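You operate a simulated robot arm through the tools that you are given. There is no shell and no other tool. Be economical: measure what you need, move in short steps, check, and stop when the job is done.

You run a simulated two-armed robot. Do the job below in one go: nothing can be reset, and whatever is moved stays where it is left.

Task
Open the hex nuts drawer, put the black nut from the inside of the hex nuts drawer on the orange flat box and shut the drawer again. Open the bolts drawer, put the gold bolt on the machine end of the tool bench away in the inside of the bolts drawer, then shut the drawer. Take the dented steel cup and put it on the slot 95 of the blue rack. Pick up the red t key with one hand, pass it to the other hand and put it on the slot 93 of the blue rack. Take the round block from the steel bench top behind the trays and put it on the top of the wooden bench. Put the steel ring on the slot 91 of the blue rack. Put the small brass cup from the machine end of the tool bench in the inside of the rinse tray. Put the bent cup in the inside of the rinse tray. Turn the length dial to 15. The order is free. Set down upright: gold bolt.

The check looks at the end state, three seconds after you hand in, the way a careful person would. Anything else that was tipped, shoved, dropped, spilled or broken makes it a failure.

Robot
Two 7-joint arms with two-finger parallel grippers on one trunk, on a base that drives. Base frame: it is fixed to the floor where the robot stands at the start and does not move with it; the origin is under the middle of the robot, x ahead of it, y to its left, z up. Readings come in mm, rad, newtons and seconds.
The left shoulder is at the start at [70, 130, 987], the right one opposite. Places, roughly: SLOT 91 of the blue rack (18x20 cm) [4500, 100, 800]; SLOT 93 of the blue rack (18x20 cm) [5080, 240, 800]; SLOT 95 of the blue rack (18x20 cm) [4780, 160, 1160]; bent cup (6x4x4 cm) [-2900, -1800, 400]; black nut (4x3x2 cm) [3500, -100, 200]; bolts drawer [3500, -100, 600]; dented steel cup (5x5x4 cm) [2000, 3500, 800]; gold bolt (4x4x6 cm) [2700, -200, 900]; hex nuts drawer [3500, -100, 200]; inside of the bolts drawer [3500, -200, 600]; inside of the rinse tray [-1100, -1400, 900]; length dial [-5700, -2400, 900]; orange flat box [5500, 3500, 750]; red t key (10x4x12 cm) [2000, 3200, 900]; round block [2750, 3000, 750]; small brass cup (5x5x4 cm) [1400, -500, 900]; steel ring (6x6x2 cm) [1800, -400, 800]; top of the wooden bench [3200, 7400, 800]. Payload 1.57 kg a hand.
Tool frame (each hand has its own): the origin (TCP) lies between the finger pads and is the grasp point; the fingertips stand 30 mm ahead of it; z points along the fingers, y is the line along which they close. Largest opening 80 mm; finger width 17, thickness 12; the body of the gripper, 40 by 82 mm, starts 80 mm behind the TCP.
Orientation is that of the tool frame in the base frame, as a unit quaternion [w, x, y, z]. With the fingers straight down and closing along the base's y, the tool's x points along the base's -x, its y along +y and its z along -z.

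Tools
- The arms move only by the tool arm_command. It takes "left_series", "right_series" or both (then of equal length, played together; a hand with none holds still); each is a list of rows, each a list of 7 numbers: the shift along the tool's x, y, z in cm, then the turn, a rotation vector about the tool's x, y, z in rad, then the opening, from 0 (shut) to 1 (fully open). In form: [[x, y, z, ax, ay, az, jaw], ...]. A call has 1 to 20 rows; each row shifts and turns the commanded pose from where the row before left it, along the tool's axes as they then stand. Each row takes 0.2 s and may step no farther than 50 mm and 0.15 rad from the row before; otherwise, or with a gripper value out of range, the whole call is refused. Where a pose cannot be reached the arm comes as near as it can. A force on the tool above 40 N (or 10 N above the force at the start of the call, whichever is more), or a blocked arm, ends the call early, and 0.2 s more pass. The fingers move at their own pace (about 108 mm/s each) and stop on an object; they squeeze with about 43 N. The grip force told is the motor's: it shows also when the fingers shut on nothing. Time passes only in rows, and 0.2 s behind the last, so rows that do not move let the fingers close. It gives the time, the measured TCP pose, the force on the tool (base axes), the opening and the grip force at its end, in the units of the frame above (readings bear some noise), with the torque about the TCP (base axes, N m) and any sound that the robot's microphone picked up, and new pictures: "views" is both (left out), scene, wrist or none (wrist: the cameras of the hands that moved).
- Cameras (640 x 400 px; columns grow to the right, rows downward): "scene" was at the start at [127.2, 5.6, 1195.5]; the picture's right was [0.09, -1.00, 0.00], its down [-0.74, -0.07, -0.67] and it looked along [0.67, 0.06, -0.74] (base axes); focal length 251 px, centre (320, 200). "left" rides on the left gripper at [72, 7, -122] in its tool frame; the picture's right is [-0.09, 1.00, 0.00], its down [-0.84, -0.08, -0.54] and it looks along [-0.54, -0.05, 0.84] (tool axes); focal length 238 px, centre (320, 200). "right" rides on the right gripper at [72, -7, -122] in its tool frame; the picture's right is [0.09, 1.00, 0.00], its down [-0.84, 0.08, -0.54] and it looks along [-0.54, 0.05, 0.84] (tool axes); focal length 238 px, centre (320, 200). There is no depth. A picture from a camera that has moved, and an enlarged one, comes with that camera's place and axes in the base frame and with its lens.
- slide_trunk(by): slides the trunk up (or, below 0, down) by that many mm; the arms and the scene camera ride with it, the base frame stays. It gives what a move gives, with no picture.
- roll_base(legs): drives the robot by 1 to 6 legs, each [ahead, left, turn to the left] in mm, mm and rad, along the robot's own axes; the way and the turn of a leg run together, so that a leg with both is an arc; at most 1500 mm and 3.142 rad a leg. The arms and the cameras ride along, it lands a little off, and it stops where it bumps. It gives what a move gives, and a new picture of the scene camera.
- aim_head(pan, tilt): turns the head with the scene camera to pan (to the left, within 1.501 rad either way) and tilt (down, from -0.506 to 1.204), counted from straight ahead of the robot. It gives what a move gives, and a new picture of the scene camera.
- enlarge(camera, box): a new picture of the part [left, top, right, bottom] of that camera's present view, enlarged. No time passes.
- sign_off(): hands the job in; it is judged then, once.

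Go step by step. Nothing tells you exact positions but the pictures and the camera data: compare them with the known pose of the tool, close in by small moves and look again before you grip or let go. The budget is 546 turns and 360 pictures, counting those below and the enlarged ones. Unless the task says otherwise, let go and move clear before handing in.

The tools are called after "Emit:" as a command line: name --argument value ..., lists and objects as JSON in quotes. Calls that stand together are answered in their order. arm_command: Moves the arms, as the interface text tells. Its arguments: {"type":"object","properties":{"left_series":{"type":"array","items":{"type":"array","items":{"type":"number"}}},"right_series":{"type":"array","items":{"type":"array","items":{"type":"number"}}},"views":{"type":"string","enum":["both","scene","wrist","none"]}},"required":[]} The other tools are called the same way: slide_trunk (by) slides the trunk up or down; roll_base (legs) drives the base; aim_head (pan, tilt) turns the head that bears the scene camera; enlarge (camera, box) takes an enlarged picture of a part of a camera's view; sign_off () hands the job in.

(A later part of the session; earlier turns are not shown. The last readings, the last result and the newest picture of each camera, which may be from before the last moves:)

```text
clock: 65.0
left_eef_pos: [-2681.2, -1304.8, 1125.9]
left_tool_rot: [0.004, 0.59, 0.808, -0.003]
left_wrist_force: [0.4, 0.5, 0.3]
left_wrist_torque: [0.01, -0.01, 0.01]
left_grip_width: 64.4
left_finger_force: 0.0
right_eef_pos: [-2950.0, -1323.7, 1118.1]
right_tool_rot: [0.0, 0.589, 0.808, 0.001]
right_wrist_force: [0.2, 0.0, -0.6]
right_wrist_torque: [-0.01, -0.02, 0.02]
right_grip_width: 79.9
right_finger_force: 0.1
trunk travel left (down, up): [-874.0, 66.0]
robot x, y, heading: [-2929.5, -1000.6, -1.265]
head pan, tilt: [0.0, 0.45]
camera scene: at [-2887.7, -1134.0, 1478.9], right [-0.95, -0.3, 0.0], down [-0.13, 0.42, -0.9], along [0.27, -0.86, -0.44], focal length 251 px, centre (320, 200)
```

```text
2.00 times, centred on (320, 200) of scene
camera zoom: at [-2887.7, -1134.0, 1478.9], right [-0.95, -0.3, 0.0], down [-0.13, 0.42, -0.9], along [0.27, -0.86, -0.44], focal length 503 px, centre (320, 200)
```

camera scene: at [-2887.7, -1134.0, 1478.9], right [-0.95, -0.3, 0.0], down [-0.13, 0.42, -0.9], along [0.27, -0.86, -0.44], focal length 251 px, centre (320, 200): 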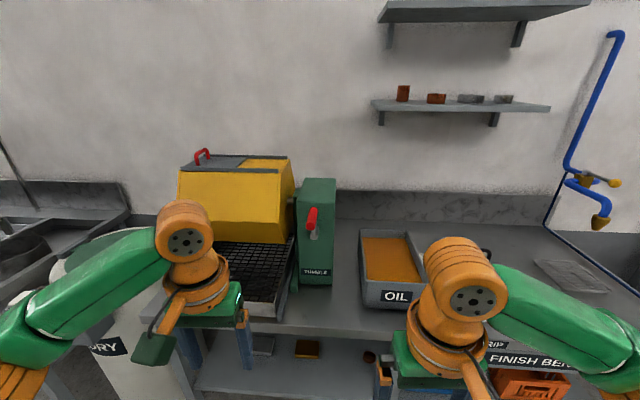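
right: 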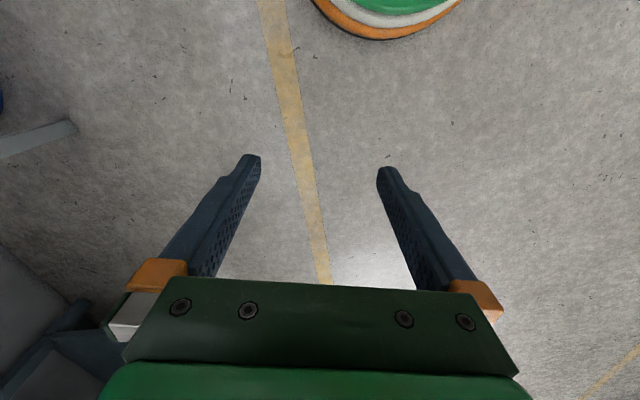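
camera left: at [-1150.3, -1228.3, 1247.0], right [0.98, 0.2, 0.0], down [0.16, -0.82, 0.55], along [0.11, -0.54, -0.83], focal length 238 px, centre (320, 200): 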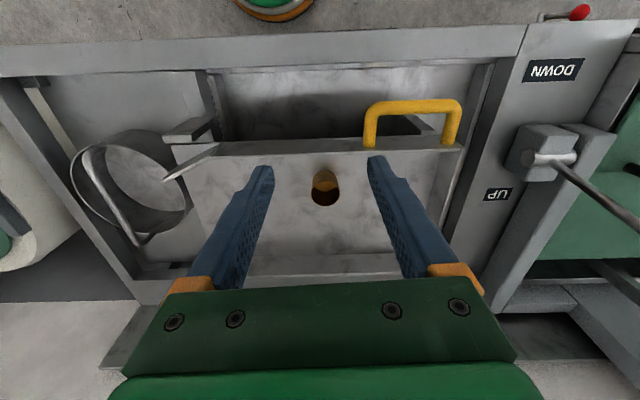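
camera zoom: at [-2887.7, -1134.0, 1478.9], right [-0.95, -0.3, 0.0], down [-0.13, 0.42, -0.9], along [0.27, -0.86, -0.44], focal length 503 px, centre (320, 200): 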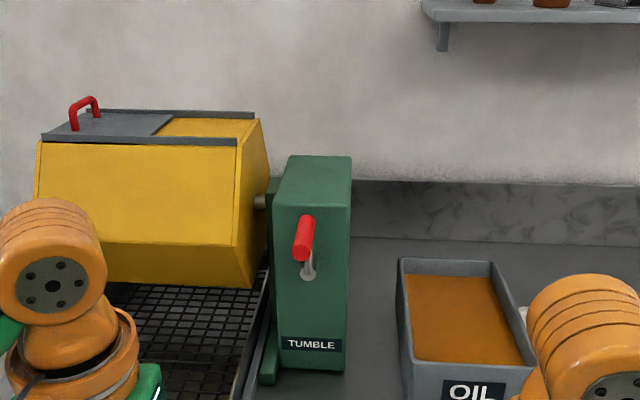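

Emit:
slide_trunk --by -400

Emit:
slide_trunk --by -300

Emit:
aim_head --pan 0 --tilt 0.4

```text
clock: 68.9
left_eef_pos: [-2681.6, -1304.1, 726.4]
left_tool_rot: [0.005, 0.589, 0.808, -0.002]
left_wrist_force: [0.7, -0.5, -0.1]
left_wrist_torque: [-0.02, -0.01, 0.01]
left_grip_width: 63.8
left_finger_force: 0.0
right_eef_pos: [-2949.8, -1324.4, 718.2]
right_tool_rot: [0.0, 0.589, 0.808, -0.001]
right_wrist_force: [0.7, -0.3, -0.7]
right_wrist_torque: [0.02, 0.01, 0.01]
right_grip_width: 80.3
right_finger_force: 0.0
trunk travel left (down, up): [-474.0, 466.0]
robot x, y, heading: [-2930.0, -996.2, -1.258]
head pan, tilt: [0.0, 0.45]
```

```text
clock: 71.9
left_eef_pos: [-2680.8, -1305.8, 426.4]
left_tool_rot: [0.005, 0.589, 0.808, -0.003]
left_wrist_force: [0.2, -0.8, 0.4]
left_wrist_torque: [-0.01, 0.0, -0.03]
left_grip_width: 64.3
left_finger_force: 0.1
right_eef_pos: [-2950.5, -1325.0, 418.3]
right_tool_rot: [0.0, 0.589, 0.808, 0.0]
right_wrist_force: [-0.3, 0.1, -0.4]
right_wrist_torque: [-0.01, -0.02, -0.02]
right_grip_width: 80.2
right_finger_force: 0.1
trunk travel left (down, up): [-174.0, 766.0]
robot x, y, heading: [-2932.5, -995.9, -1.264]
head pan, tilt: [0.0, 0.45]
```

```text
clock: 72.5
left_eef_pos: [-2680.8, -1305.9, 426.8]
left_tool_rot: [0.004, 0.59, 0.808, -0.002]
left_wrist_force: [0.2, 0.1, 0.3]
left_wrist_torque: [0.03, 0.02, 0.01]
left_grip_width: 64.0
left_finger_force: 0.0
right_eef_pos: [-2950.0, -1323.9, 417.6]
right_tool_rot: [0.0, 0.59, 0.808, -0.001]
right_wrist_force: [-0.5, 0.9, 0.6]
right_wrist_torque: [-0.01, -0.05, 0.03]
right_grip_width: 79.7
right_finger_force: 0.0
trunk travel left (down, up): [-174.0, 766.0]
robot x, y, heading: [-2931.7, -999.8, -1.26]
head pan, tilt: [0.0, 0.4]
camera scene: at [-2887.5, -1134.6, 783.6], right [-0.95, -0.3, 0.0], down [-0.12, 0.37, -0.92], along [0.28, -0.88, -0.39], focal length 251 px, centre (320, 200)
```

scene: 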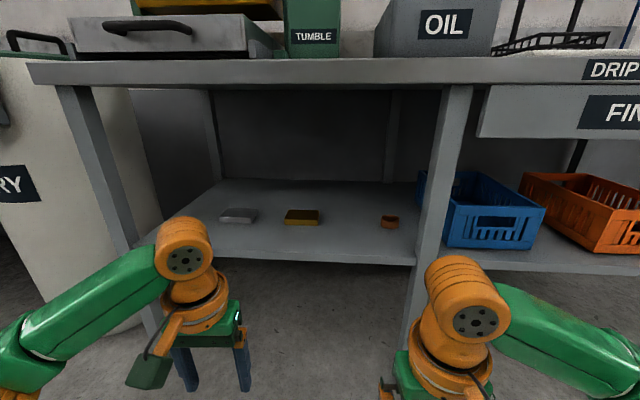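

Emit:
enlarge --camera "scene" --box '[200, 180, 430, 280]'

```text
2.78 times, centred on (315, 230) of scene
camera zoom: at [-2887.5, -1134.6, 783.6], right [-0.95, -0.3, 0.0], down [-0.12, 0.37, -0.92], along [0.28, -0.88, -0.39], focal length 699 px, centre (334, 116)
```

zoom: 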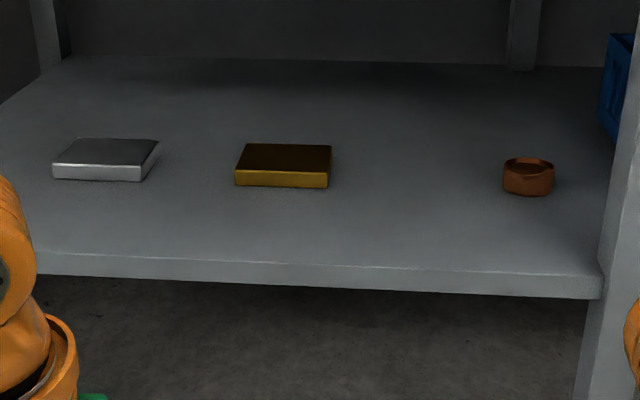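

The bent cup is the copper one at about (-2884, -1834, 427) on the shelf. I'll prepare the arms, turn slightly right so the left arm avoids the table leg, and close in.

Emit:
slide_trunk --by 100

Emit:
arm_command --left_series '[[0, 0, 5, 0, 0, 0, 1], [0, 0, 0, 0, 0, 0, 1], [0, 0, 0, 0, 0, 0, 1]]' --right_series '[[5, 0, 0, 0, 0, 0, 1], [5, 0, 0, 0, 0, 0, 1], [4, 0, 0, 0, 0, 0, 1]]' --views "none"

Emit:
roll_base --legs '[[0, 0, -0.3], [200, -81, 0]]'

```text
clock: 73.8
left_eef_pos: [-2680.3, -1304.1, 526.6]
left_tool_rot: [0.004, 0.589, 0.808, -0.003]
left_wrist_force: [0.9, 0.5, -0.7]
left_wrist_torque: [-0.01, 0.01, -0.01]
left_grip_width: 64.0
left_finger_force: 0.1
right_eef_pos: [-2951.1, -1325.4, 518.2]
right_tool_rot: [0.0, 0.589, 0.808, 0.0]
right_wrist_force: [0.0, -0.1, 0.8]
right_wrist_torque: [-0.03, 0.01, 0.01]
right_grip_width: 80.1
right_finger_force: 0.0
trunk travel left (down, up): [-274.0, 666.0]
robot x, y, heading: [-2928.1, -996.2, -1.259]
head pan, tilt: [0.0, 0.4]
```

```text
clock: 74.5
left_eef_pos: [-2680.3, -1306.7, 476.3]
left_tool_rot: [0.004, 0.59, 0.808, -0.003]
left_wrist_force: [-0.7, -0.4, -0.2]
left_wrist_torque: [0.0, 0.01, -0.01]
left_grip_width: 79.8
left_finger_force: 0.1
right_eef_pos: [-2981.6, -1233.0, 523.6]
right_tool_rot: [0.005, 0.589, 0.808, -0.013]
right_wrist_force: [5.0, -75.3, -0.1]
right_wrist_torque: [10.09, 0.62, 1.6]
right_grip_width: 79.7
right_finger_force: 0.1
right hand out of reach, approached as far as the arm can: row 3
trunk travel left (down, up): [-274.0, 666.0]
robot x, y, heading: [-2926.5, -994.6, -1.263]
head pan, tilt: [0.0, 0.4]
stopped in row 3 (right hand): the force on the tool passed its limit at 336 N (the readings are from after the stop); the commanded pose is now the measured one
```

```text
clock: 75.3
left_eef_pos: [-2683.7, -1309.3, 475.7]
left_tool_rot: [0.004, 0.595, 0.804, -0.003]
left_wrist_force: [-0.2, 0.1, -0.6]
left_wrist_torque: [0.0, -0.01, 0.01]
left_grip_width: 80.1
left_finger_force: 0.0
right_eef_pos: [-2984.9, -1231.3, 522.4]
right_tool_rot: [0.006, 0.596, 0.803, -0.013]
right_wrist_force: [0.2, -16.1, -0.4]
right_wrist_torque: [2.14, 0.12, 0.36]
right_grip_width: 79.8
right_finger_force: 0.1
trunk travel left (down, up): [-274.0, 666.0]
robot x, y, heading: [-2930.0, -999.3, -1.274]
head pan, tilt: [0.0, 0.4]
stopped in leg 1: the force on the tool passed its limit at 90 N (the readings are from after the stop); the commanded pose is now the measured one
camera scene: at [-2889.2, -1135.2, 883.6], right [-0.96, -0.29, 0.0], down [-0.11, 0.37, -0.92], along [0.27, -0.88, -0.39], focal length 251 px, centre (320, 200)
```

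scene: 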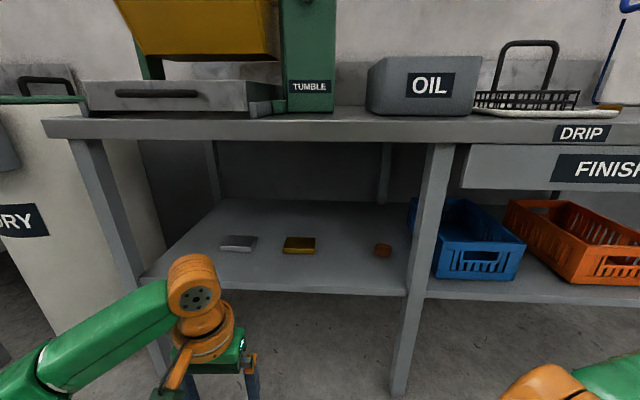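

The right hand pressed against my own body; I'll ease it forward before driving.

Emit:
arm_command --right_series '[[-3, 0, 0, 0, 0, 0, 1], [0, 0, 0, 0, 0, 0, 1]]' --views "none"

Emit:
roll_base --legs '[[0, 0, -0.29], [200, -81, 0]]'

```text
clock: 75.9
left_eef_pos: [-2685.1, -1309.3, 477.0]
left_tool_rot: [0.004, 0.595, 0.804, -0.003]
left_wrist_force: [0.0, -0.1, -0.5]
left_wrist_torque: [-0.01, -0.03, 0.0]
left_grip_width: 80.2
left_finger_force: 0.0
right_eef_pos: [-2974.5, -1261.8, 524.7]
right_tool_rot: [0.006, 0.594, 0.804, -0.014]
right_wrist_force: [0.1, -0.4, 0.7]
right_wrist_torque: [0.01, 0.0, -0.01]
right_grip_width: 80.1
right_finger_force: 0.1
trunk travel left (down, up): [-274.0, 666.0]
robot x, y, heading: [-2931.4, -997.4, -1.276]
head pan, tilt: [0.0, 0.4]
```

```text
clock: 78.5
left_eef_pos: [-2863.5, -1565.1, 476.9]
left_tool_rot: [0.004, 0.705, 0.709, -0.004]
left_wrist_force: [0.3, 0.9, -0.2]
left_wrist_torque: [0.04, 0.0, -0.02]
left_grip_width: 80.1
left_finger_force: 0.0
right_eef_pos: [-3127.3, -1436.6, 525.7]
right_tool_rot: [0.005, 0.705, 0.709, -0.014]
right_wrist_force: [0.4, -0.3, -0.7]
right_wrist_torque: [0.01, 0.01, -0.04]
right_grip_width: 80.1
right_finger_force: 0.0
trunk travel left (down, up): [-274.0, 666.0]
robot x, y, heading: [-3012.3, -1192.4, -1.563]
head pan, tilt: [0.0, 0.4]
camera scene: at [-3009.1, -1340.5, 883.6], right [-1.0, -0.01, 0.0], down [0.0, 0.39, -0.92], along [0.01, -0.92, -0.39], focal length 251 px, centre (320, 200)
```

scene: 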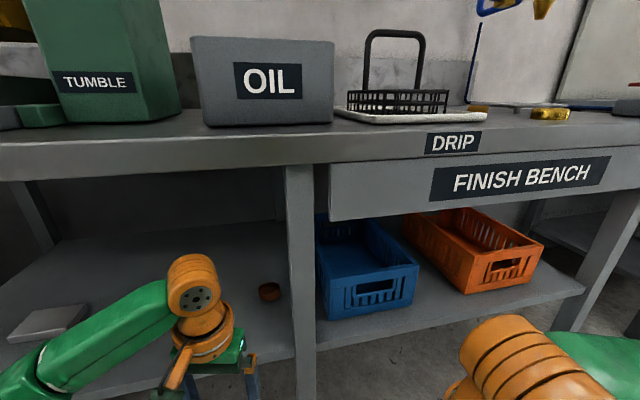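

Cup confirmed at about (-2880, -1833, 425), 268 mm straight ahead of the left hand and clear of the leg. I'll drive in 160 mm and look with the wrist camera.

Emit:
roll_base --legs '[[160, -12, 0]]'

Emit:
arm_command --left_series '[[-3, 0, 0, 0, 0, 0, 1], [0, 0, 0, 0, 0, 0, 1]]' --views "wrist"

```text
clock: 79.9
left_eef_pos: [-2874.9, -1726.3, 475.7]
left_tool_rot: [0.004, 0.705, 0.709, -0.004]
left_wrist_force: [-0.6, 0.5, -0.1]
left_wrist_torque: [0.02, -0.02, 0.01]
left_grip_width: 80.2
left_finger_force: 0.1
right_eef_pos: [-3139.5, -1595.3, 524.6]
right_tool_rot: [0.004, 0.705, 0.709, -0.014]
right_wrist_force: [-1.0, -0.1, 0.0]
right_wrist_torque: [0.01, -0.01, 0.01]
right_grip_width: 80.0
right_finger_force: 0.0
trunk travel left (down, up): [-274.0, 666.0]
robot x, y, heading: [-3020.9, -1354.8, -1.567]
head pan, tilt: [0.0, 0.4]
camera scene: at [-3020.1, -1500.0, 883.6], right [-1.0, -0.01, 0.0], down [0.0, 0.39, -0.92], along [0.01, -0.92, -0.39], focal length 251 px, centre (320, 200)
```

scene: 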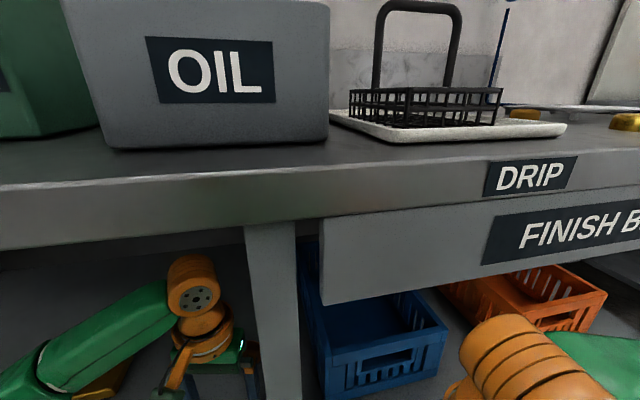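

```text
clock: 80.5
left_eef_pos: [-2873.5, -1755.6, 476.2]
left_tool_rot: [0.003, 0.705, 0.709, -0.003]
left_wrist_force: [0.0, 0.6, 0.7]
left_wrist_torque: [-0.01, -0.02, 0.0]
left_grip_width: 80.1
left_finger_force: 0.1
right_eef_pos: [-3138.6, -1595.1, 526.4]
right_tool_rot: [0.004, 0.705, 0.709, -0.014]
right_wrist_force: [0.3, 0.5, 0.1]
right_wrist_torque: [-0.01, 0.0, -0.02]
right_grip_width: 80.1
right_finger_force: 0.1
trunk travel left (down, up): [-274.0, 666.0]
robot x, y, heading: [-3016.2, -1353.6, -1.564]
head pan, tilt: [0.0, 0.4]
camera left: at [-2868.0, -1681.9, 596.9], right [1.0, -0.09, 0.0], down [-0.07, -0.83, 0.55], along [-0.05, -0.55, -0.83], focal length 238 px, centre (320, 200)
```

left: 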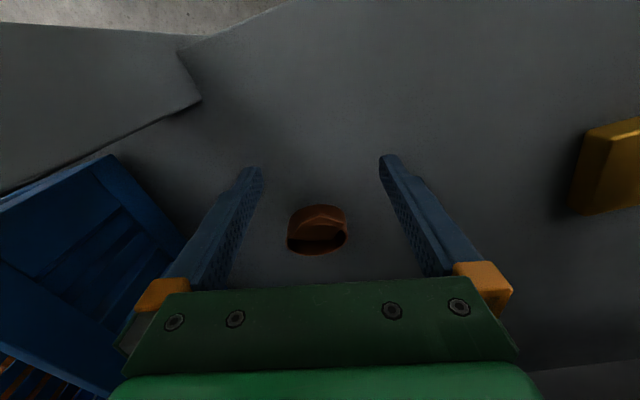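

The bent cup is 74 mm ahead and 10 mm to the right of the hand. I'll move over it and look.

Emit:
arm_command --left_series '[[-4, -0.5, 0, 0, 0, 0, 1], [-3.3, -0.5, 0, 0, 0, 0, 1], [0, 0, 1.5, 0, 0, 0, 1], [0, 0, 0, 0, 0, 0, 1]]' --views "wrist"

```text
clock: 81.5
left_eef_pos: [-2884.7, -1827.5, 462.0]
left_tool_rot: [0.004, 0.705, 0.709, -0.004]
left_wrist_force: [0.1, -0.2, 1.3]
left_wrist_torque: [0.03, 0.02, -0.01]
left_grip_width: 80.4
left_finger_force: 0.0
right_eef_pos: [-3138.8, -1595.2, 524.9]
right_tool_rot: [0.004, 0.705, 0.709, -0.015]
right_wrist_force: [-0.1, -1.0, -0.6]
right_wrist_torque: [-0.03, -0.02, -0.03]
right_grip_width: 80.1
right_finger_force: 0.1
trunk travel left (down, up): [-274.0, 666.0]
robot x, y, heading: [-3020.3, -1354.7, -1.567]
head pan, tilt: [0.0, 0.4]
camera left: at [-2878.6, -1755.2, 582.9], right [1.0, -0.09, 0.0], down [-0.07, -0.83, 0.55], along [-0.05, -0.55, -0.83], focal length 238 px, centre (320, 200)
```

left: 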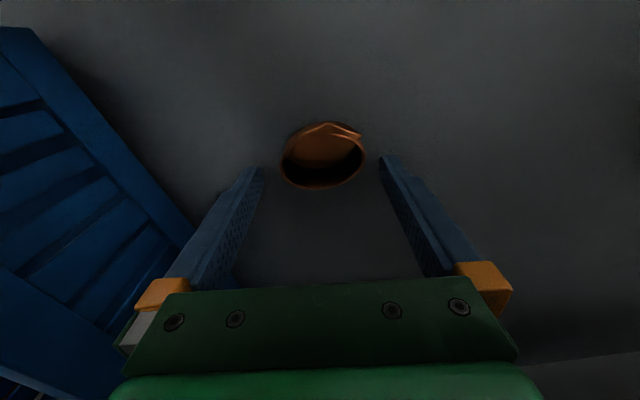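

Aligned; I'll back up 6 mm, lower 2 cm and grip.

Emit:
arm_command --left_series '[[0.6, 0.2, 0, 0, 0, 0, 1], [0, 0, 2, 0, 0, 0, 1], [0, 0, 0, 0, 0, 0, 0.4], [0, 0, 0, 0, 0, 0, 0], [0, 0, 0, 0, 0, 0, 0], [0, 0, 0, 0, 0, 0, 0]]' --views "wrist"

```text
clock: 82.1
left_eef_pos: [-2883.2, -1821.7, 455.6]
left_tool_rot: [0.008, 0.705, 0.709, -0.008]
left_wrist_force: [-0.6, 11.7, 18.2]
left_wrist_torque: [0.47, -0.34, 0.19]
left_grip_width: 80.3
left_finger_force: 0.1
right_eef_pos: [-3138.3, -1592.9, 526.0]
right_tool_rot: [0.007, 0.705, 0.709, -0.015]
right_wrist_force: [0.2, 0.8, 0.3]
right_wrist_torque: [0.02, -0.01, -0.03]
right_grip_width: 79.9
right_finger_force: 0.0
trunk travel left (down, up): [-274.0, 666.0]
robot x, y, heading: [-3015.1, -1354.9, -1.556]
head pan, tilt: [0.0, 0.4]
stopped in row 2 (left hand): the force on the tool passed its limit at 50 N (the readings are from after the stop); the commanded pose is now the measured one
camera left: at [-2876.2, -1746.3, 574.7], right [1.0, -0.09, 0.0], down [-0.07, -0.82, 0.56], along [-0.05, -0.56, -0.83], focal length 238 px, centre (320, 200)
```

left: 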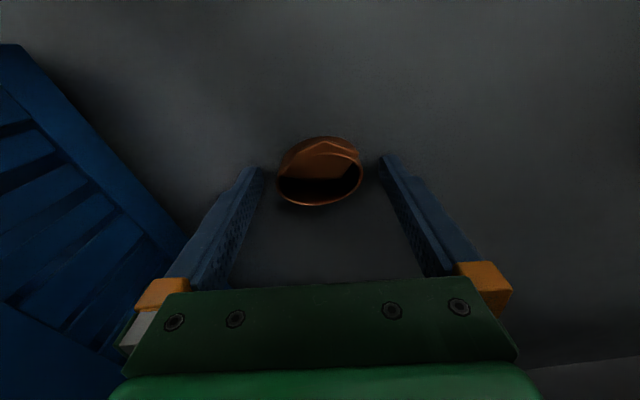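

Contact at a TCP height of 455 mm, so the fingertips are probably on the shelf. I'll rise 3 mm and close gently here.

Emit:
arm_command --left_series '[[0, 0, -0.3, 0, 0, 0, 1], [0, 0, 0, 0, 0, 0, 0.6], [0, 0, 0, 0, 0, 0, 0.5], [0, 0, 0, 0, 0, 0, 0], [0, 0, 0, 0, 0, 0, 0]]' --views "wrist"

```text
clock: 83.3
left_eef_pos: [-2880.2, -1821.8, 455.0]
left_tool_rot: [0.008, 0.706, 0.708, -0.008]
left_wrist_force: [5.1, -0.6, 12.5]
left_wrist_torque: [0.1, -0.49, -0.05]
left_grip_width: 48.8
left_finger_force: 42.9
right_eef_pos: [-3138.0, -1594.2, 526.2]
right_tool_rot: [0.005, 0.705, 0.709, -0.014]
right_wrist_force: [-0.6, 0.4, 0.1]
right_wrist_torque: [0.07, -0.01, -0.02]
right_grip_width: 80.0
right_finger_force: 0.1
trunk travel left (down, up): [-274.0, 666.0]
robot x, y, heading: [-3021.8, -1357.5, -1.567]
head pan, tilt: [0.0, 0.4]
camera left: at [-2875.3, -1748.4, 574.9], right [1.0, -0.09, 0.0], down [-0.07, -0.82, 0.56], along [-0.05, -0.56, -0.83], focal length 238 px, centre (320, 200)
```

left: 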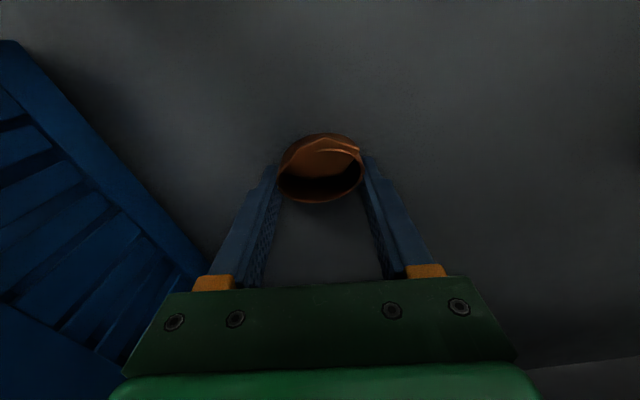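

Gripped at 49 mm. I'll lift 4 cm, pull the hand back and view.

Emit:
arm_command --left_series '[[0, 0, -2, 0, 0, 0, 0], [0, 0, -2, 0, 0, 0, 0], [5, 0, 0, 0, 0, 0, 0], [5, 0, 0, 0, 0, 0, 0], [0, 0, 0, 0, 0, 0, 0]]' --views "wrist"

```text
clock: 84.5
left_eef_pos: [-2883.1, -1723.2, 490.8]
left_tool_rot: [0.005, 0.704, 0.71, -0.007]
left_wrist_force: [-0.2, 0.9, -1.0]
left_wrist_torque: [0.03, 0.02, 0.02]
left_grip_width: 48.7
left_finger_force: 42.7
right_eef_pos: [-3138.2, -1597.1, 525.4]
right_tool_rot: [0.004, 0.706, 0.708, -0.014]
right_wrist_force: [0.8, 0.0, 0.2]
right_wrist_torque: [0.01, -0.01, 0.01]
right_grip_width: 80.1
right_finger_force: 0.1
trunk travel left (down, up): [-274.0, 666.0]
robot x, y, heading: [-3020.2, -1357.8, -1.568]
head pan, tilt: [0.0, 0.4]
camera left: at [-2876.3, -1648.0, 612.0], right [1.0, -0.09, 0.0], down [-0.07, -0.83, 0.56], along [-0.05, -0.55, -0.83], focal length 238 px, centre (320, 200)
```

left: 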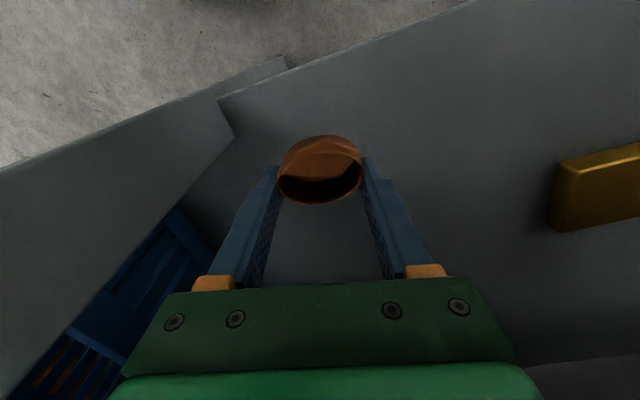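

Holding it. Now back out, straighten, raise the trunk and return to the rinse tray.

Emit:
roll_base --legs '[[-420, 0, 0], [0, 0, 0.287]]'

Emit:
slide_trunk --by 300

Emit:
slide_trunk --by 300

```text
clock: 88.0
left_eef_pos: [-2785.2, -1250.9, 493.1]
left_tool_rot: [0.006, 0.595, 0.804, -0.007]
left_wrist_force: [0.3, -0.5, -0.9]
left_wrist_torque: [-0.01, 0.01, 0.04]
left_grip_width: 48.6
left_finger_force: 43.5
right_eef_pos: [-3066.9, -1201.0, 525.4]
right_tool_rot: [0.007, 0.594, 0.804, -0.013]
right_wrist_force: [-0.6, -0.8, 0.0]
right_wrist_torque: [0.03, 0.01, 0.01]
right_grip_width: 80.2
right_finger_force: 0.1
trunk travel left (down, up): [-274.0, 666.0]
robot x, y, heading: [-3023.9, -940.7, -1.274]
head pan, tilt: [0.0, 0.4]
camera scene: at [-2981.7, -1076.2, 883.6], right [-0.96, -0.29, 0.0], down [-0.11, 0.37, -0.92], along [0.27, -0.88, -0.39], focal length 251 px, centre (320, 200)
```

scene: 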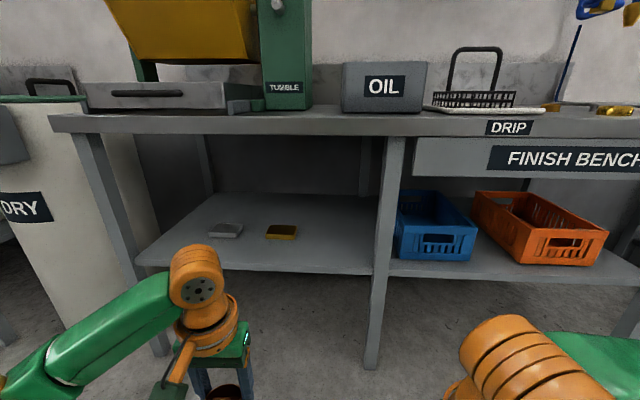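

```text
clock: 91.0
left_eef_pos: [-2785.0, -1250.4, 790.8]
left_tool_rot: [0.007, 0.595, 0.804, -0.006]
left_wrist_force: [-0.5, -0.7, -0.7]
left_wrist_torque: [0.03, -0.01, 0.03]
left_grip_width: 48.3
left_finger_force: 43.2
right_eef_pos: [-3066.4, -1202.8, 825.7]
right_tool_rot: [0.006, 0.594, 0.804, -0.013]
right_wrist_force: [0.3, -0.4, 1.1]
right_wrist_torque: [0.01, -0.01, -0.03]
right_grip_width: 79.8
right_finger_force: 0.0
trunk travel left (down, up): [-574.0, 366.0]
robot x, y, heading: [-3020.4, -935.4, -1.275]
head pan, tilt: [0.0, 0.4]
```

```text
clock: 94.0
left_eef_pos: [-2785.2, -1250.1, 1092.0]
left_tool_rot: [0.007, 0.595, 0.804, -0.006]
left_wrist_force: [0.0, 0.7, -0.8]
left_wrist_torque: [0.01, -0.01, -0.01]
left_grip_width: 48.3
left_finger_force: 43.4
right_eef_pos: [-3065.9, -1201.6, 1125.8]
right_tool_rot: [0.006, 0.595, 0.804, -0.014]
right_wrist_force: [-0.5, 0.2, -0.3]
right_wrist_torque: [-0.01, -0.01, -0.03]
right_grip_width: 80.0
right_finger_force: 0.1
trunk travel left (down, up): [-874.0, 66.0]
robot x, y, heading: [-3022.0, -941.2, -1.275]
head pan, tilt: [0.0, 0.4]
```

Emit:
roll_base --legs '[[0, 1475, 0]]'

```text
clock: 101.3
left_eef_pos: [-1393.5, -833.6, 1091.9]
left_tool_rot: [0.007, 0.6, 0.8, -0.006]
left_wrist_force: [-0.4, 0.5, -0.2]
left_wrist_torque: [-0.03, 0.02, 0.01]
left_grip_width: 47.7
left_finger_force: 42.7
right_eef_pos: [-1673.3, -782.0, 1124.8]
right_tool_rot: [0.007, 0.6, 0.8, -0.013]
right_wrist_force: [0.3, 0.0, -0.4]
right_wrist_torque: [-0.02, 0.05, -0.03]
right_grip_width: 79.9
right_finger_force: 0.0
trunk travel left (down, up): [-874.0, 66.0]
robot x, y, heading: [-1626.4, -520.8, -1.285]
head pan, tilt: [0.0, 0.4]
camera scene: at [-1587.2, -658.0, 1483.6], right [-0.96, -0.28, 0.0], down [-0.11, 0.37, -0.92], along [0.26, -0.88, -0.39], focal length 251 px, centre (320, 200)
```

scene: 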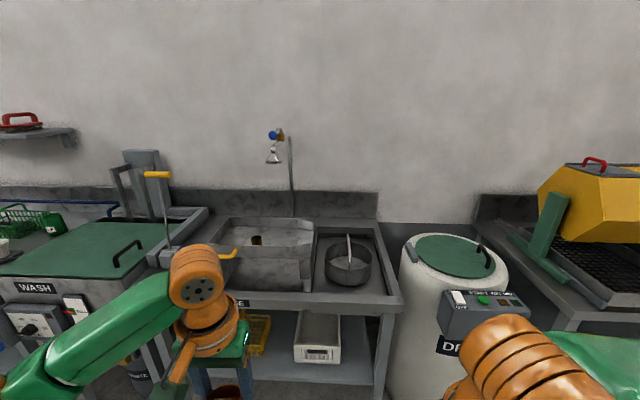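

Emit:
roll_base --legs '[[515, 22, 0]]'

Emit:
arm_command --left_series '[[0, 0, 0, 0, 0, 0, 0]]' --views "wrist"

```text
clock: 104.3
left_eef_pos: [-1226.3, -1319.8, 1093.4]
left_tool_rot: [0.008, 0.599, 0.8, -0.007]
left_wrist_force: [-0.3, -0.5, -1.1]
left_wrist_torque: [-0.03, 0.0, 0.0]
left_grip_width: 46.8
left_finger_force: 43.2
right_eef_pos: [-1507.6, -1267.2, 1124.4]
right_tool_rot: [0.006, 0.599, 0.8, -0.013]
right_wrist_force: [0.8, 0.2, -0.5]
right_wrist_torque: [0.03, -0.01, 0.01]
right_grip_width: 79.8
right_finger_force: 0.0
trunk travel left (down, up): [-874.0, 66.0]
robot x, y, heading: [-1458.7, -1004.8, -1.288]
head pan, tilt: [0.0, 0.4]
camera scene: at [-1420.8, -1141.8, 1483.9], right [-0.96, -0.28, 0.0], down [-0.11, 0.37, -0.92], along [0.26, -0.88, -0.39], focal length 251 px, centre (320, 200)
```

scene: 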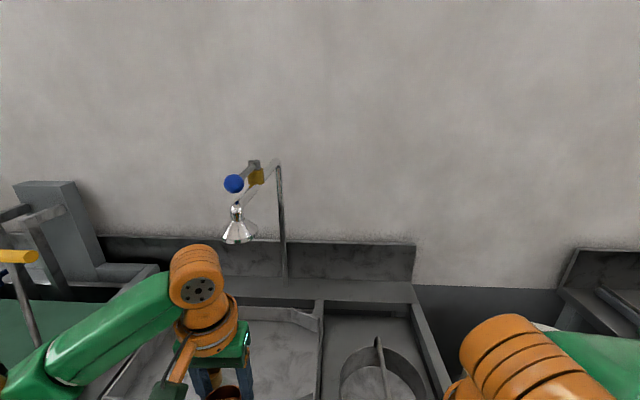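

```text
clock: 104.7
left_eef_pos: [-1226.0, -1320.7, 1092.7]
left_tool_rot: [0.007, 0.599, 0.801, -0.007]
left_wrist_force: [0.0, -0.2, -0.7]
left_wrist_torque: [0.0, 0.0, 0.01]
left_grip_width: 47.0
left_finger_force: 43.1
right_eef_pos: [-1507.7, -1269.0, 1126.2]
right_tool_rot: [0.005, 0.599, 0.801, -0.012]
right_wrist_force: [-1.5, -0.5, -0.6]
right_wrist_torque: [0.02, -0.01, 0.03]
right_grip_width: 80.1
right_finger_force: 0.1
trunk travel left (down, up): [-874.0, 66.0]
robot x, y, heading: [-1460.7, -1003.9, -1.281]
head pan, tilt: [0.0, 0.4]
camera left: at [-1240.6, -1247.1, 1212.0], right [0.98, 0.19, 0.0], down [0.16, -0.81, 0.56], along [0.11, -0.55, -0.83], focal length 238 px, centre (320, 200)
```

left: 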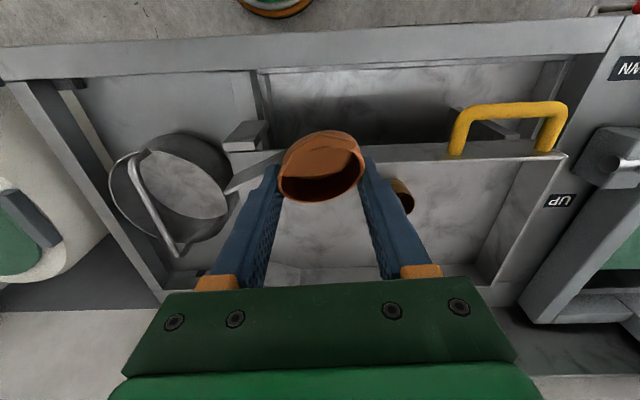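

The tray is below with the brass cup to the left. I'll advance 10 cm, lower to near the floor, and look.

Emit:
arm_command --left_series '[[-5, 0, 0, 0, 0, 0, 0], [-5, 0, 0, 0, 0, 0, 0], [0, 0, 5, 0, 0, 0, 0], [0, 0, 5, 0, 0, 0, 0], [0, 0, 2.5, 0, 0, 0, 0], [0, 0, 0, 0, 0, 0, 0]]' --views "wrist"

```text
clock: 106.1
left_eef_pos: [-1198.3, -1418.3, 968.2]
left_tool_rot: [0.007, 0.6, 0.8, -0.006]
left_wrist_force: [0.4, 0.3, -1.3]
left_wrist_torque: [-0.03, -0.01, -0.01]
left_grip_width: 46.9
left_finger_force: 43.4
right_eef_pos: [-1506.2, -1267.7, 1125.7]
right_tool_rot: [0.006, 0.599, 0.8, -0.014]
right_wrist_force: [-0.1, -0.3, -0.1]
right_wrist_torque: [-0.03, -0.03, -0.01]
right_grip_width: 80.1
right_finger_force: 0.1
trunk travel left (down, up): [-874.0, 66.0]
robot x, y, heading: [-1460.9, -1006.0, -1.287]
head pan, tilt: [0.0, 0.4]
camera left: at [-1212.9, -1345.4, 1087.7], right [0.98, 0.19, 0.0], down [0.16, -0.81, 0.56], along [0.11, -0.55, -0.83], focal length 238 px, centre (320, 200)
```

left: 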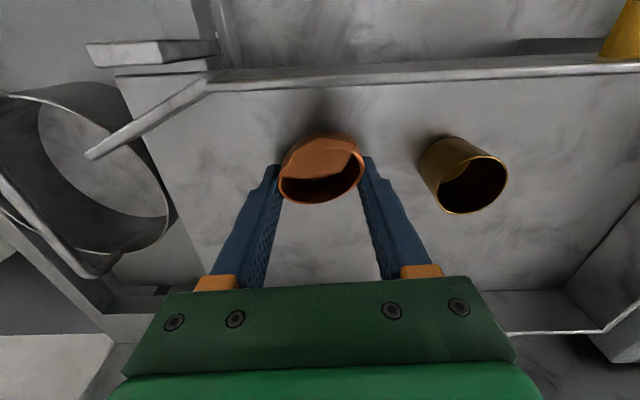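

Good spacing. Lowering gently until contact.

Emit:
arm_command --left_series '[[0, 0, 0.6, 0, 0, 0, 0], [0, 0, 0.3, 0, 0, 0, 0], [0, 0, 0.3, 0, 0, 0, 0], [0, 0, 0.3, 0, 0, 0, 0], [0, 0, 0.3, 0, 0, 0, 0], [0, 0, 0.3, 0, 0, 0, 0], [0, 0, 0.3, 0, 0, 0, 0]]' --views "none"

```text
clock: 107.5
left_eef_pos: [-1197.4, -1418.7, 955.8]
left_tool_rot: [0.014, 0.599, 0.8, -0.013]
left_wrist_force: [0.6, 2.0, 14.9]
left_wrist_torque: [0.21, -0.14, -0.04]
left_grip_width: 46.6
left_finger_force: 43.3
right_eef_pos: [-1508.4, -1265.1, 1125.8]
right_tool_rot: [0.009, 0.599, 0.801, -0.014]
right_wrist_force: [-1.2, 0.1, -0.4]
right_wrist_torque: [-0.05, 0.01, 0.03]
right_grip_width: 80.2
right_finger_force: 0.1
trunk travel left (down, up): [-874.0, 66.0]
robot x, y, heading: [-1456.8, -1007.8, -1.282]
head pan, tilt: [0.0, 0.4]
stopped in row 6 (left hand): the force on the tool passed its limit at 46 N (the readings are from after the stop); the commanded pose is now the measured one
```

Emit:
arm_command --left_series '[[0, 0, -0.1, 0, 0, 0, 0], [0, 0, 0, 0, 0, 0, 0.85], [0, 0, 0, 0, 0, 0, 0.85], [0, 0, -3, 0, 0, 0, 0.85], [0, 0, -5, 0, 0, 0, 0.85], [0, 0, -5, 0, 0, 0, 0.85], [0, 0, -5, 0, 0, 0, 0.85], [5, 0, 0, 0, 0, 0, 0.85], [5, 0, 0, 0, 0, 0, 0.85]]' --views "wrist"

```text
clock: 109.0
left_eef_pos: [-1200.2, -1410.8, 1097.5]
left_tool_rot: [0.001, 0.6, 0.8, 0.003]
left_wrist_force: [-3.4, 6.5, -18.0]
left_wrist_torque: [-0.76, -0.21, -0.03]
left_grip_width: 67.9
left_finger_force: 0.0
right_eef_pos: [-1506.8, -1267.4, 1124.9]
right_tool_rot: [0.006, 0.599, 0.801, -0.014]
right_wrist_force: [0.7, 0.0, -0.7]
right_wrist_torque: [-0.01, 0.01, -0.01]
right_grip_width: 80.2
right_finger_force: 0.0
trunk travel left (down, up): [-874.0, 66.0]
robot x, y, heading: [-1460.5, -1008.6, -1.284]
head pan, tilt: [0.0, 0.4]
stopped in row 7 (left hand): the force on the tool passed its limit at 146 N (the readings are from after the stop); the commanded pose is now the measured one
camera left: at [-1214.5, -1340.9, 1219.7], right [0.98, 0.19, 0.01], down [0.16, -0.83, 0.54], along [0.11, -0.53, -0.84], focal length 238 px, centre (320, 200)
```

left: 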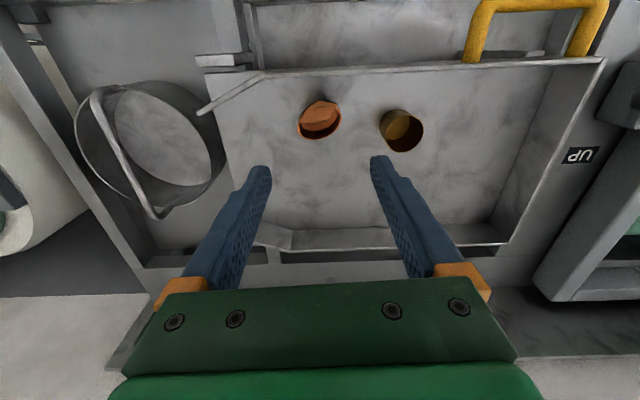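

Something above (the sprinkler head) was touched while rising. I'll drop 2 cm, retreat back, and look.

Emit:
arm_command --left_series '[[0, 0, 2.5, 0, 0, 0, 0.85], [5, 0, 0, 0, 0, 0, 0.85], [5, 0, 0, 0, 0, 0, 0.85]]' --views "scene"

```text
clock: 109.8
left_eef_pos: [-1227.5, -1314.6, 1073.2]
left_tool_rot: [0.002, 0.6, 0.8, 0.002]
left_wrist_force: [0.1, 0.2, -1.1]
left_wrist_torque: [-0.03, 0.01, 0.01]
left_grip_width: 67.9
left_finger_force: 0.1
right_eef_pos: [-1506.1, -1267.0, 1124.9]
right_tool_rot: [0.008, 0.599, 0.801, -0.014]
right_wrist_force: [-0.7, -0.1, 0.5]
right_wrist_torque: [0.01, 0.01, 0.01]
right_grip_width: 79.9
right_finger_force: 0.2
trunk travel left (down, up): [-874.0, 66.0]
robot x, y, heading: [-1458.5, -1003.4, -1.279]
head pan, tilt: [0.0, 0.4]
camera scene: at [-1420.0, -1140.5, 1484.0], right [-0.96, -0.28, 0.0], down [-0.11, 0.37, -0.92], along [0.26, -0.88, -0.39], focal length 251 px, centre (320, 200)
```

scene: 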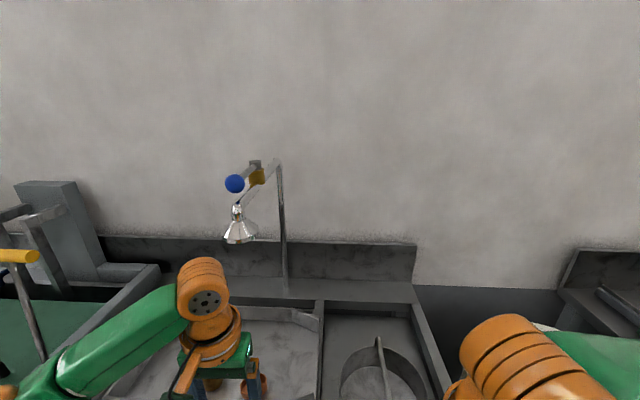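

The sprinkler is unmoved and both cups stand in the tray. Next, travel along the wall to the length dial.

Emit:
roll_base --legs '[[-520, 0, 0], [0, -1500, 0], [0, -1500, 0]]'

Emit:
aim_head --pan -0.9 --tilt 0.4

```text
clock: 127.1
left_eef_pos: [-4297.6, -1661.0, 1073.4]
left_tool_rot: [0.001, 0.602, 0.798, 0.003]
left_wrist_force: [-0.2, -0.4, -0.8]
left_wrist_torque: [-0.02, -0.01, 0.01]
left_grip_width: 67.9
left_finger_force: 0.0
right_eef_pos: [-4578.6, -1609.0, 1125.1]
right_tool_rot: [0.006, 0.601, 0.799, -0.013]
right_wrist_force: [-0.8, -0.3, 0.6]
right_wrist_torque: [-0.01, 0.03, 0.02]
right_grip_width: 79.9
right_finger_force: 0.0
trunk travel left (down, up): [-874.0, 66.0]
robot x, y, heading: [-4527.9, -1345.6, -1.288]
head pan, tilt: [0.0, 0.4]
camera scene: at [-4489.8, -1484.4, 1483.6], right [-0.96, -0.28, 0.0], down [-0.11, 0.37, -0.92], along [0.26, -0.89, -0.39], focal length 251 px, centre (320, 200)
```

scene: 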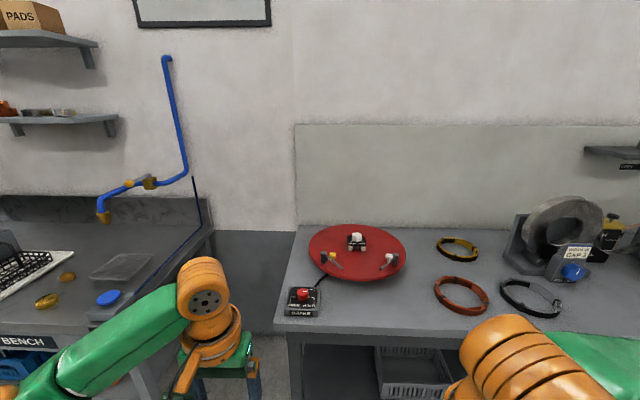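

```text
clock: 128.3
left_eef_pos: [-4298.7, -1660.2, 1073.7]
left_tool_rot: [0.002, 0.603, 0.798, 0.002]
left_wrist_force: [-0.9, 0.0, 0.2]
left_wrist_torque: [0.0, -0.04, -0.03]
left_grip_width: 67.7
left_finger_force: 0.0
right_eef_pos: [-4577.7, -1608.9, 1124.8]
right_tool_rot: [0.006, 0.602, 0.798, -0.014]
right_wrist_force: [-0.2, 0.1, 0.8]
right_wrist_torque: [0.01, -0.01, -0.01]
right_grip_width: 80.2
right_finger_force: 0.0
trunk travel left (down, up): [-874.0, 66.0]
robot x, y, heading: [-4525.8, -1344.2, -1.287]
head pan, tilt: [-0.901, 0.4]
camera scene: at [-4569.8, -1471.0, 1483.7], right [-0.81, 0.58, 0.0], down [0.23, 0.32, -0.92], along [-0.53, -0.75, -0.39], focal length 251 px, centre (320, 200)
```

scene: 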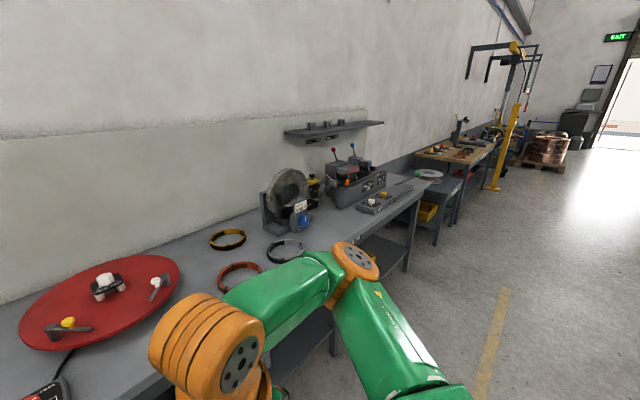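

The dial should be on the device near the end of this bench. Moving along.

Emit:
roll_base --legs '[[0, -1330, 0]]'

Emit:
aim_head --pan -0.1 --tilt 0.65

```text
clock: 135.1
left_eef_pos: [-5596.3, -2032.7, 1073.2]
left_tool_rot: [0.002, 0.604, 0.797, 0.002]
left_wrist_force: [-0.8, 0.3, 0.6]
left_wrist_torque: [0.0, -0.01, -0.02]
left_grip_width: 68.0
left_finger_force: 0.1
right_eef_pos: [-5874.8, -1979.4, 1124.8]
right_tool_rot: [0.006, 0.603, 0.797, -0.014]
right_wrist_force: [0.0, -0.6, -0.7]
right_wrist_torque: [0.0, -0.01, 0.03]
right_grip_width: 79.9
right_finger_force: 0.1
trunk travel left (down, up): [-874.0, 66.0]
robot x, y, heading: [-5825.0, -1714.4, -1.296]
head pan, tilt: [-0.901, 0.4]
camera scene: at [-5865.5, -1841.2, 1483.7], right [-0.81, 0.58, 0.0], down [0.23, 0.32, -0.92], along [-0.54, -0.75, -0.39], focal length 251 px, centre (320, 200)
```

scene: 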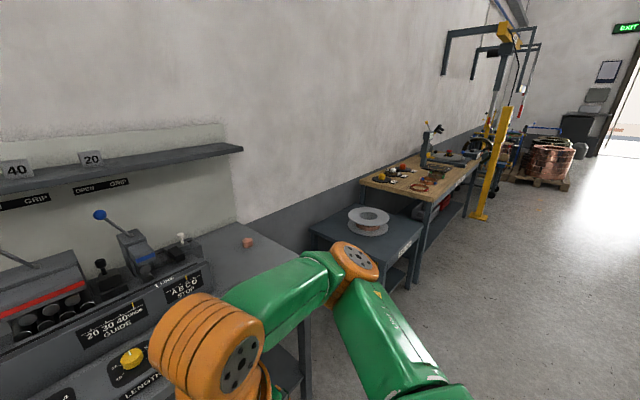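

```text
clock: 136.2
left_eef_pos: [-5596.6, -2031.4, 1073.4]
left_tool_rot: [0.002, 0.604, 0.797, 0.002]
left_wrist_force: [0.4, 0.3, -0.3]
left_wrist_torque: [0.01, -0.01, -0.01]
left_grip_width: 68.0
left_finger_force: 0.0
right_eef_pos: [-5874.3, -1978.6, 1125.1]
right_tool_rot: [0.006, 0.603, 0.797, -0.014]
right_wrist_force: [0.6, -0.2, 0.1]
right_wrist_torque: [0.02, 0.0, -0.01]
right_grip_width: 80.0
right_finger_force: 0.2
trunk travel left (down, up): [-874.0, 66.0]
robot x, y, heading: [-5823.4, -1718.5, -1.294]
head pan, tilt: [-0.099, 0.649]
camera scene: at [-5796.9, -1851.7, 1461.2], right [-0.98, -0.18, 0.0], down [-0.11, 0.6, -0.8], along [0.14, -0.78, -0.6], focal length 251 px, centre (320, 200)
```

scene: 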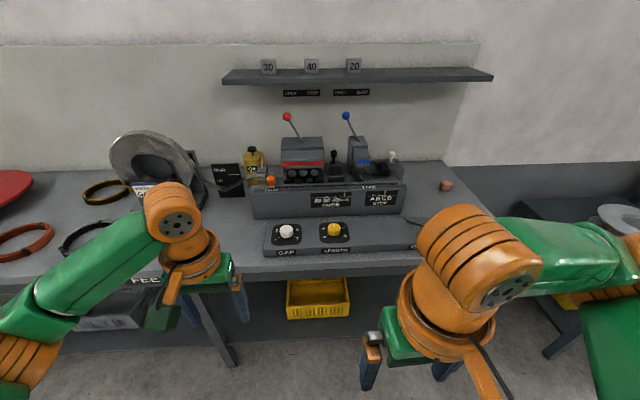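

Emit:
enlarge --camera "scene" --box '[250, 205, 430, 265]'

```text
3.56 times, centred on (340, 235) of scene
camera zoom: at [-5796.9, -1851.7, 1461.2], right [-0.98, -0.18, 0.0], down [-0.11, 0.6, -0.8], along [0.14, -0.78, -0.6], focal length 893 px, centre (249, 76)
```

zoom: 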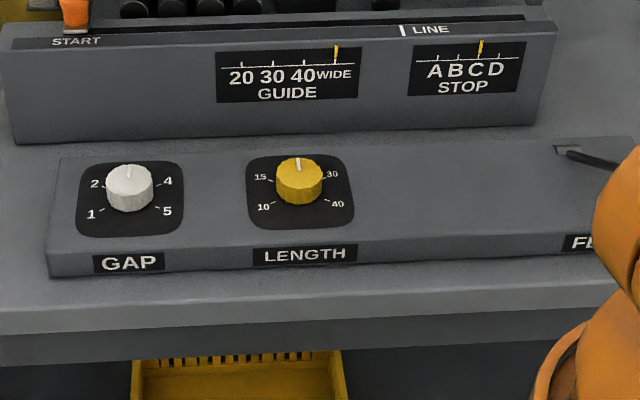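

The yellow LENGTH knob points to the top mark and must turn to 15, about 60° counter-clockwise. I'll drive in so the right hand reaches it.

Emit:
roll_base --legs '[[300, 0, 0]]'

Emit:
arm_command --right_series '[[-5, 0, 0, 0, 0, 0, 1], [-5, 0, 0, 0, 0, 0, 1], [-3, 0, 0, 0, 0, 0, 1], [0, 0, 5, 0, 0, 0, 1], [0, 0, 3, 0, 0, 0, 1], [0, 0, 0, 0, 0, 0, 1]]' --views "wrist"

```text
clock: 138.2
left_eef_pos: [-5518.6, -2316.9, 1074.5]
left_tool_rot: [0.002, 0.608, 0.794, 0.002]
left_wrist_force: [-0.6, -0.4, -0.7]
left_wrist_torque: [0.0, 0.01, 0.01]
left_grip_width: 68.0
left_finger_force: 0.1
right_eef_pos: [-5796.9, -2261.8, 1126.2]
right_tool_rot: [0.006, 0.606, 0.795, -0.013]
right_wrist_force: [0.6, -0.4, 0.8]
right_wrist_torque: [-0.01, 0.01, 0.02]
right_grip_width: 80.1
right_finger_force: 0.0
trunk travel left (down, up): [-874.0, 66.0]
robot x, y, heading: [-5741.8, -1997.5, -1.301]
head pan, tilt: [-0.099, 0.649]
camera scene: at [-5719.0, -2134.4, 1461.5], right [-0.99, -0.17, 0.0], down [-0.1, 0.59, -0.8], along [0.13, -0.79, -0.6], focal length 251 px, centre (320, 200)
```

scene: 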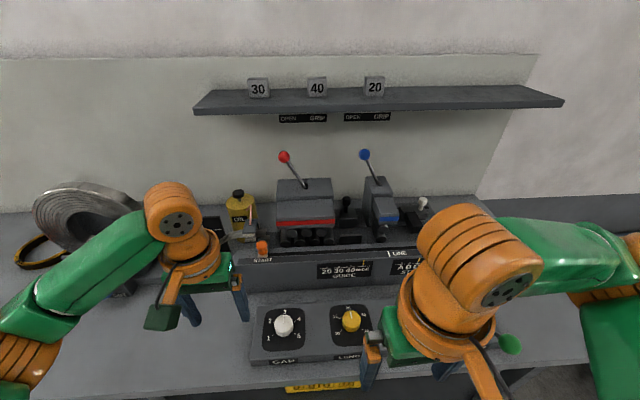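

```text
clock: 139.6
left_eef_pos: [-5519.4, -2318.4, 1073.8]
left_tool_rot: [0.001, 0.608, 0.794, 0.002]
left_wrist_force: [0.5, -0.3, 0.2]
left_wrist_torque: [-0.02, 0.04, -0.01]
left_grip_width: 68.2
left_finger_force: 0.0
right_eef_pos: [-5760.8, -2394.4, 1048.6]
right_tool_rot: [0.006, 0.606, 0.795, -0.013]
right_wrist_force: [0.4, -1.0, 0.8]
right_wrist_torque: [-0.01, 0.05, 0.02]
right_grip_width: 80.1
right_finger_force: 0.1
trunk travel left (down, up): [-874.0, 66.0]
robot x, y, heading: [-5742.1, -2003.8, -1.302]
head pan, tilt: [-0.099, 0.649]
camera right: at [-5785.7, -2323.2, 1167.8], right [0.94, 0.35, -0.02], down [0.3, -0.77, 0.56], along [0.19, -0.53, -0.83], focal length 238 px, centre (320, 200)
```

right: 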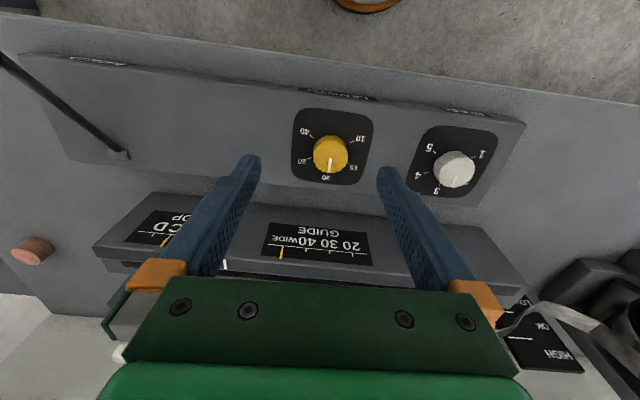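

Emit:
enlarge --camera "right" --box '[280, 90, 400, 200]'

```text
3.64 times, centred on (340, 145) of right
camera zoom: at [-5785.7, -2323.2, 1167.8], right [0.94, 0.35, -0.02], down [0.3, -0.77, 0.56], along [0.19, -0.53, -0.83], focal length 867 px, centre (247, 400)
```

zoom: 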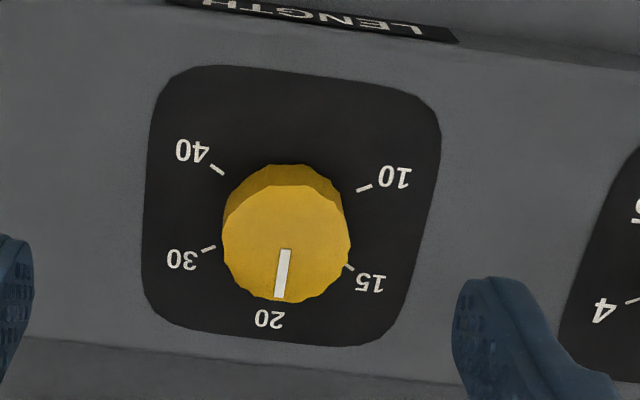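

Marks are 60° apart and the pointer is at 20, so 15 is one mark counter-clockwise seen from above. I'll align over the knob and level the tool.

Emit:
arm_command --right_series '[[-4.4, 1.5, 0, -0.014, 0.028, 0, 1], [0, 0, 5, 0, 0, 0, 1], [0, 0, 4, 0, 0, 0, 1], [0, 0, 0, 0, 0, 0, 1]]' --views "wrist"

```text
clock: 140.6
left_eef_pos: [-5518.0, -2320.3, 1073.4]
left_tool_rot: [0.002, 0.608, 0.794, 0.001]
left_wrist_force: [0.4, 0.5, 0.3]
left_wrist_torque: [-0.03, 0.01, 0.0]
left_grip_width: 67.8
left_finger_force: 0.0
right_eef_pos: [-5735.0, -2429.9, 956.9]
right_tool_rot: [0.0, 0.607, 0.795, 0.0]
right_wrist_force: [-0.3, 0.9, 0.7]
right_wrist_torque: [0.01, 0.0, 0.0]
right_grip_width: 79.9
right_finger_force: 0.0
trunk travel left (down, up): [-874.0, 66.0]
robot x, y, heading: [-5748.0, -1995.5, -1.301]
head pan, tilt: [-0.099, 0.649]
camera right: at [-5760.9, -2364.2, 1078.4], right [0.94, 0.35, 0.0], down [0.3, -0.79, 0.54], along [0.19, -0.51, -0.84], focal length 238 px, centre (320, 200)
```

right: 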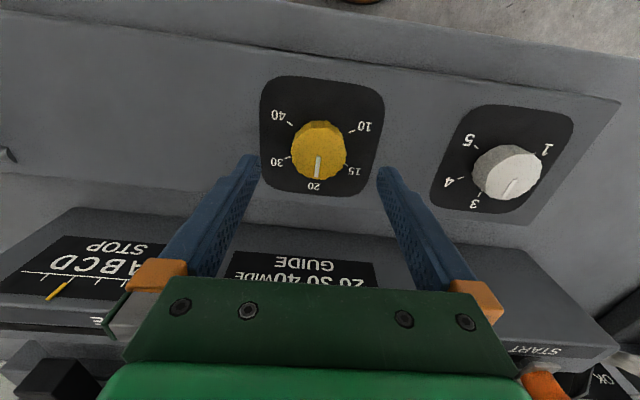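

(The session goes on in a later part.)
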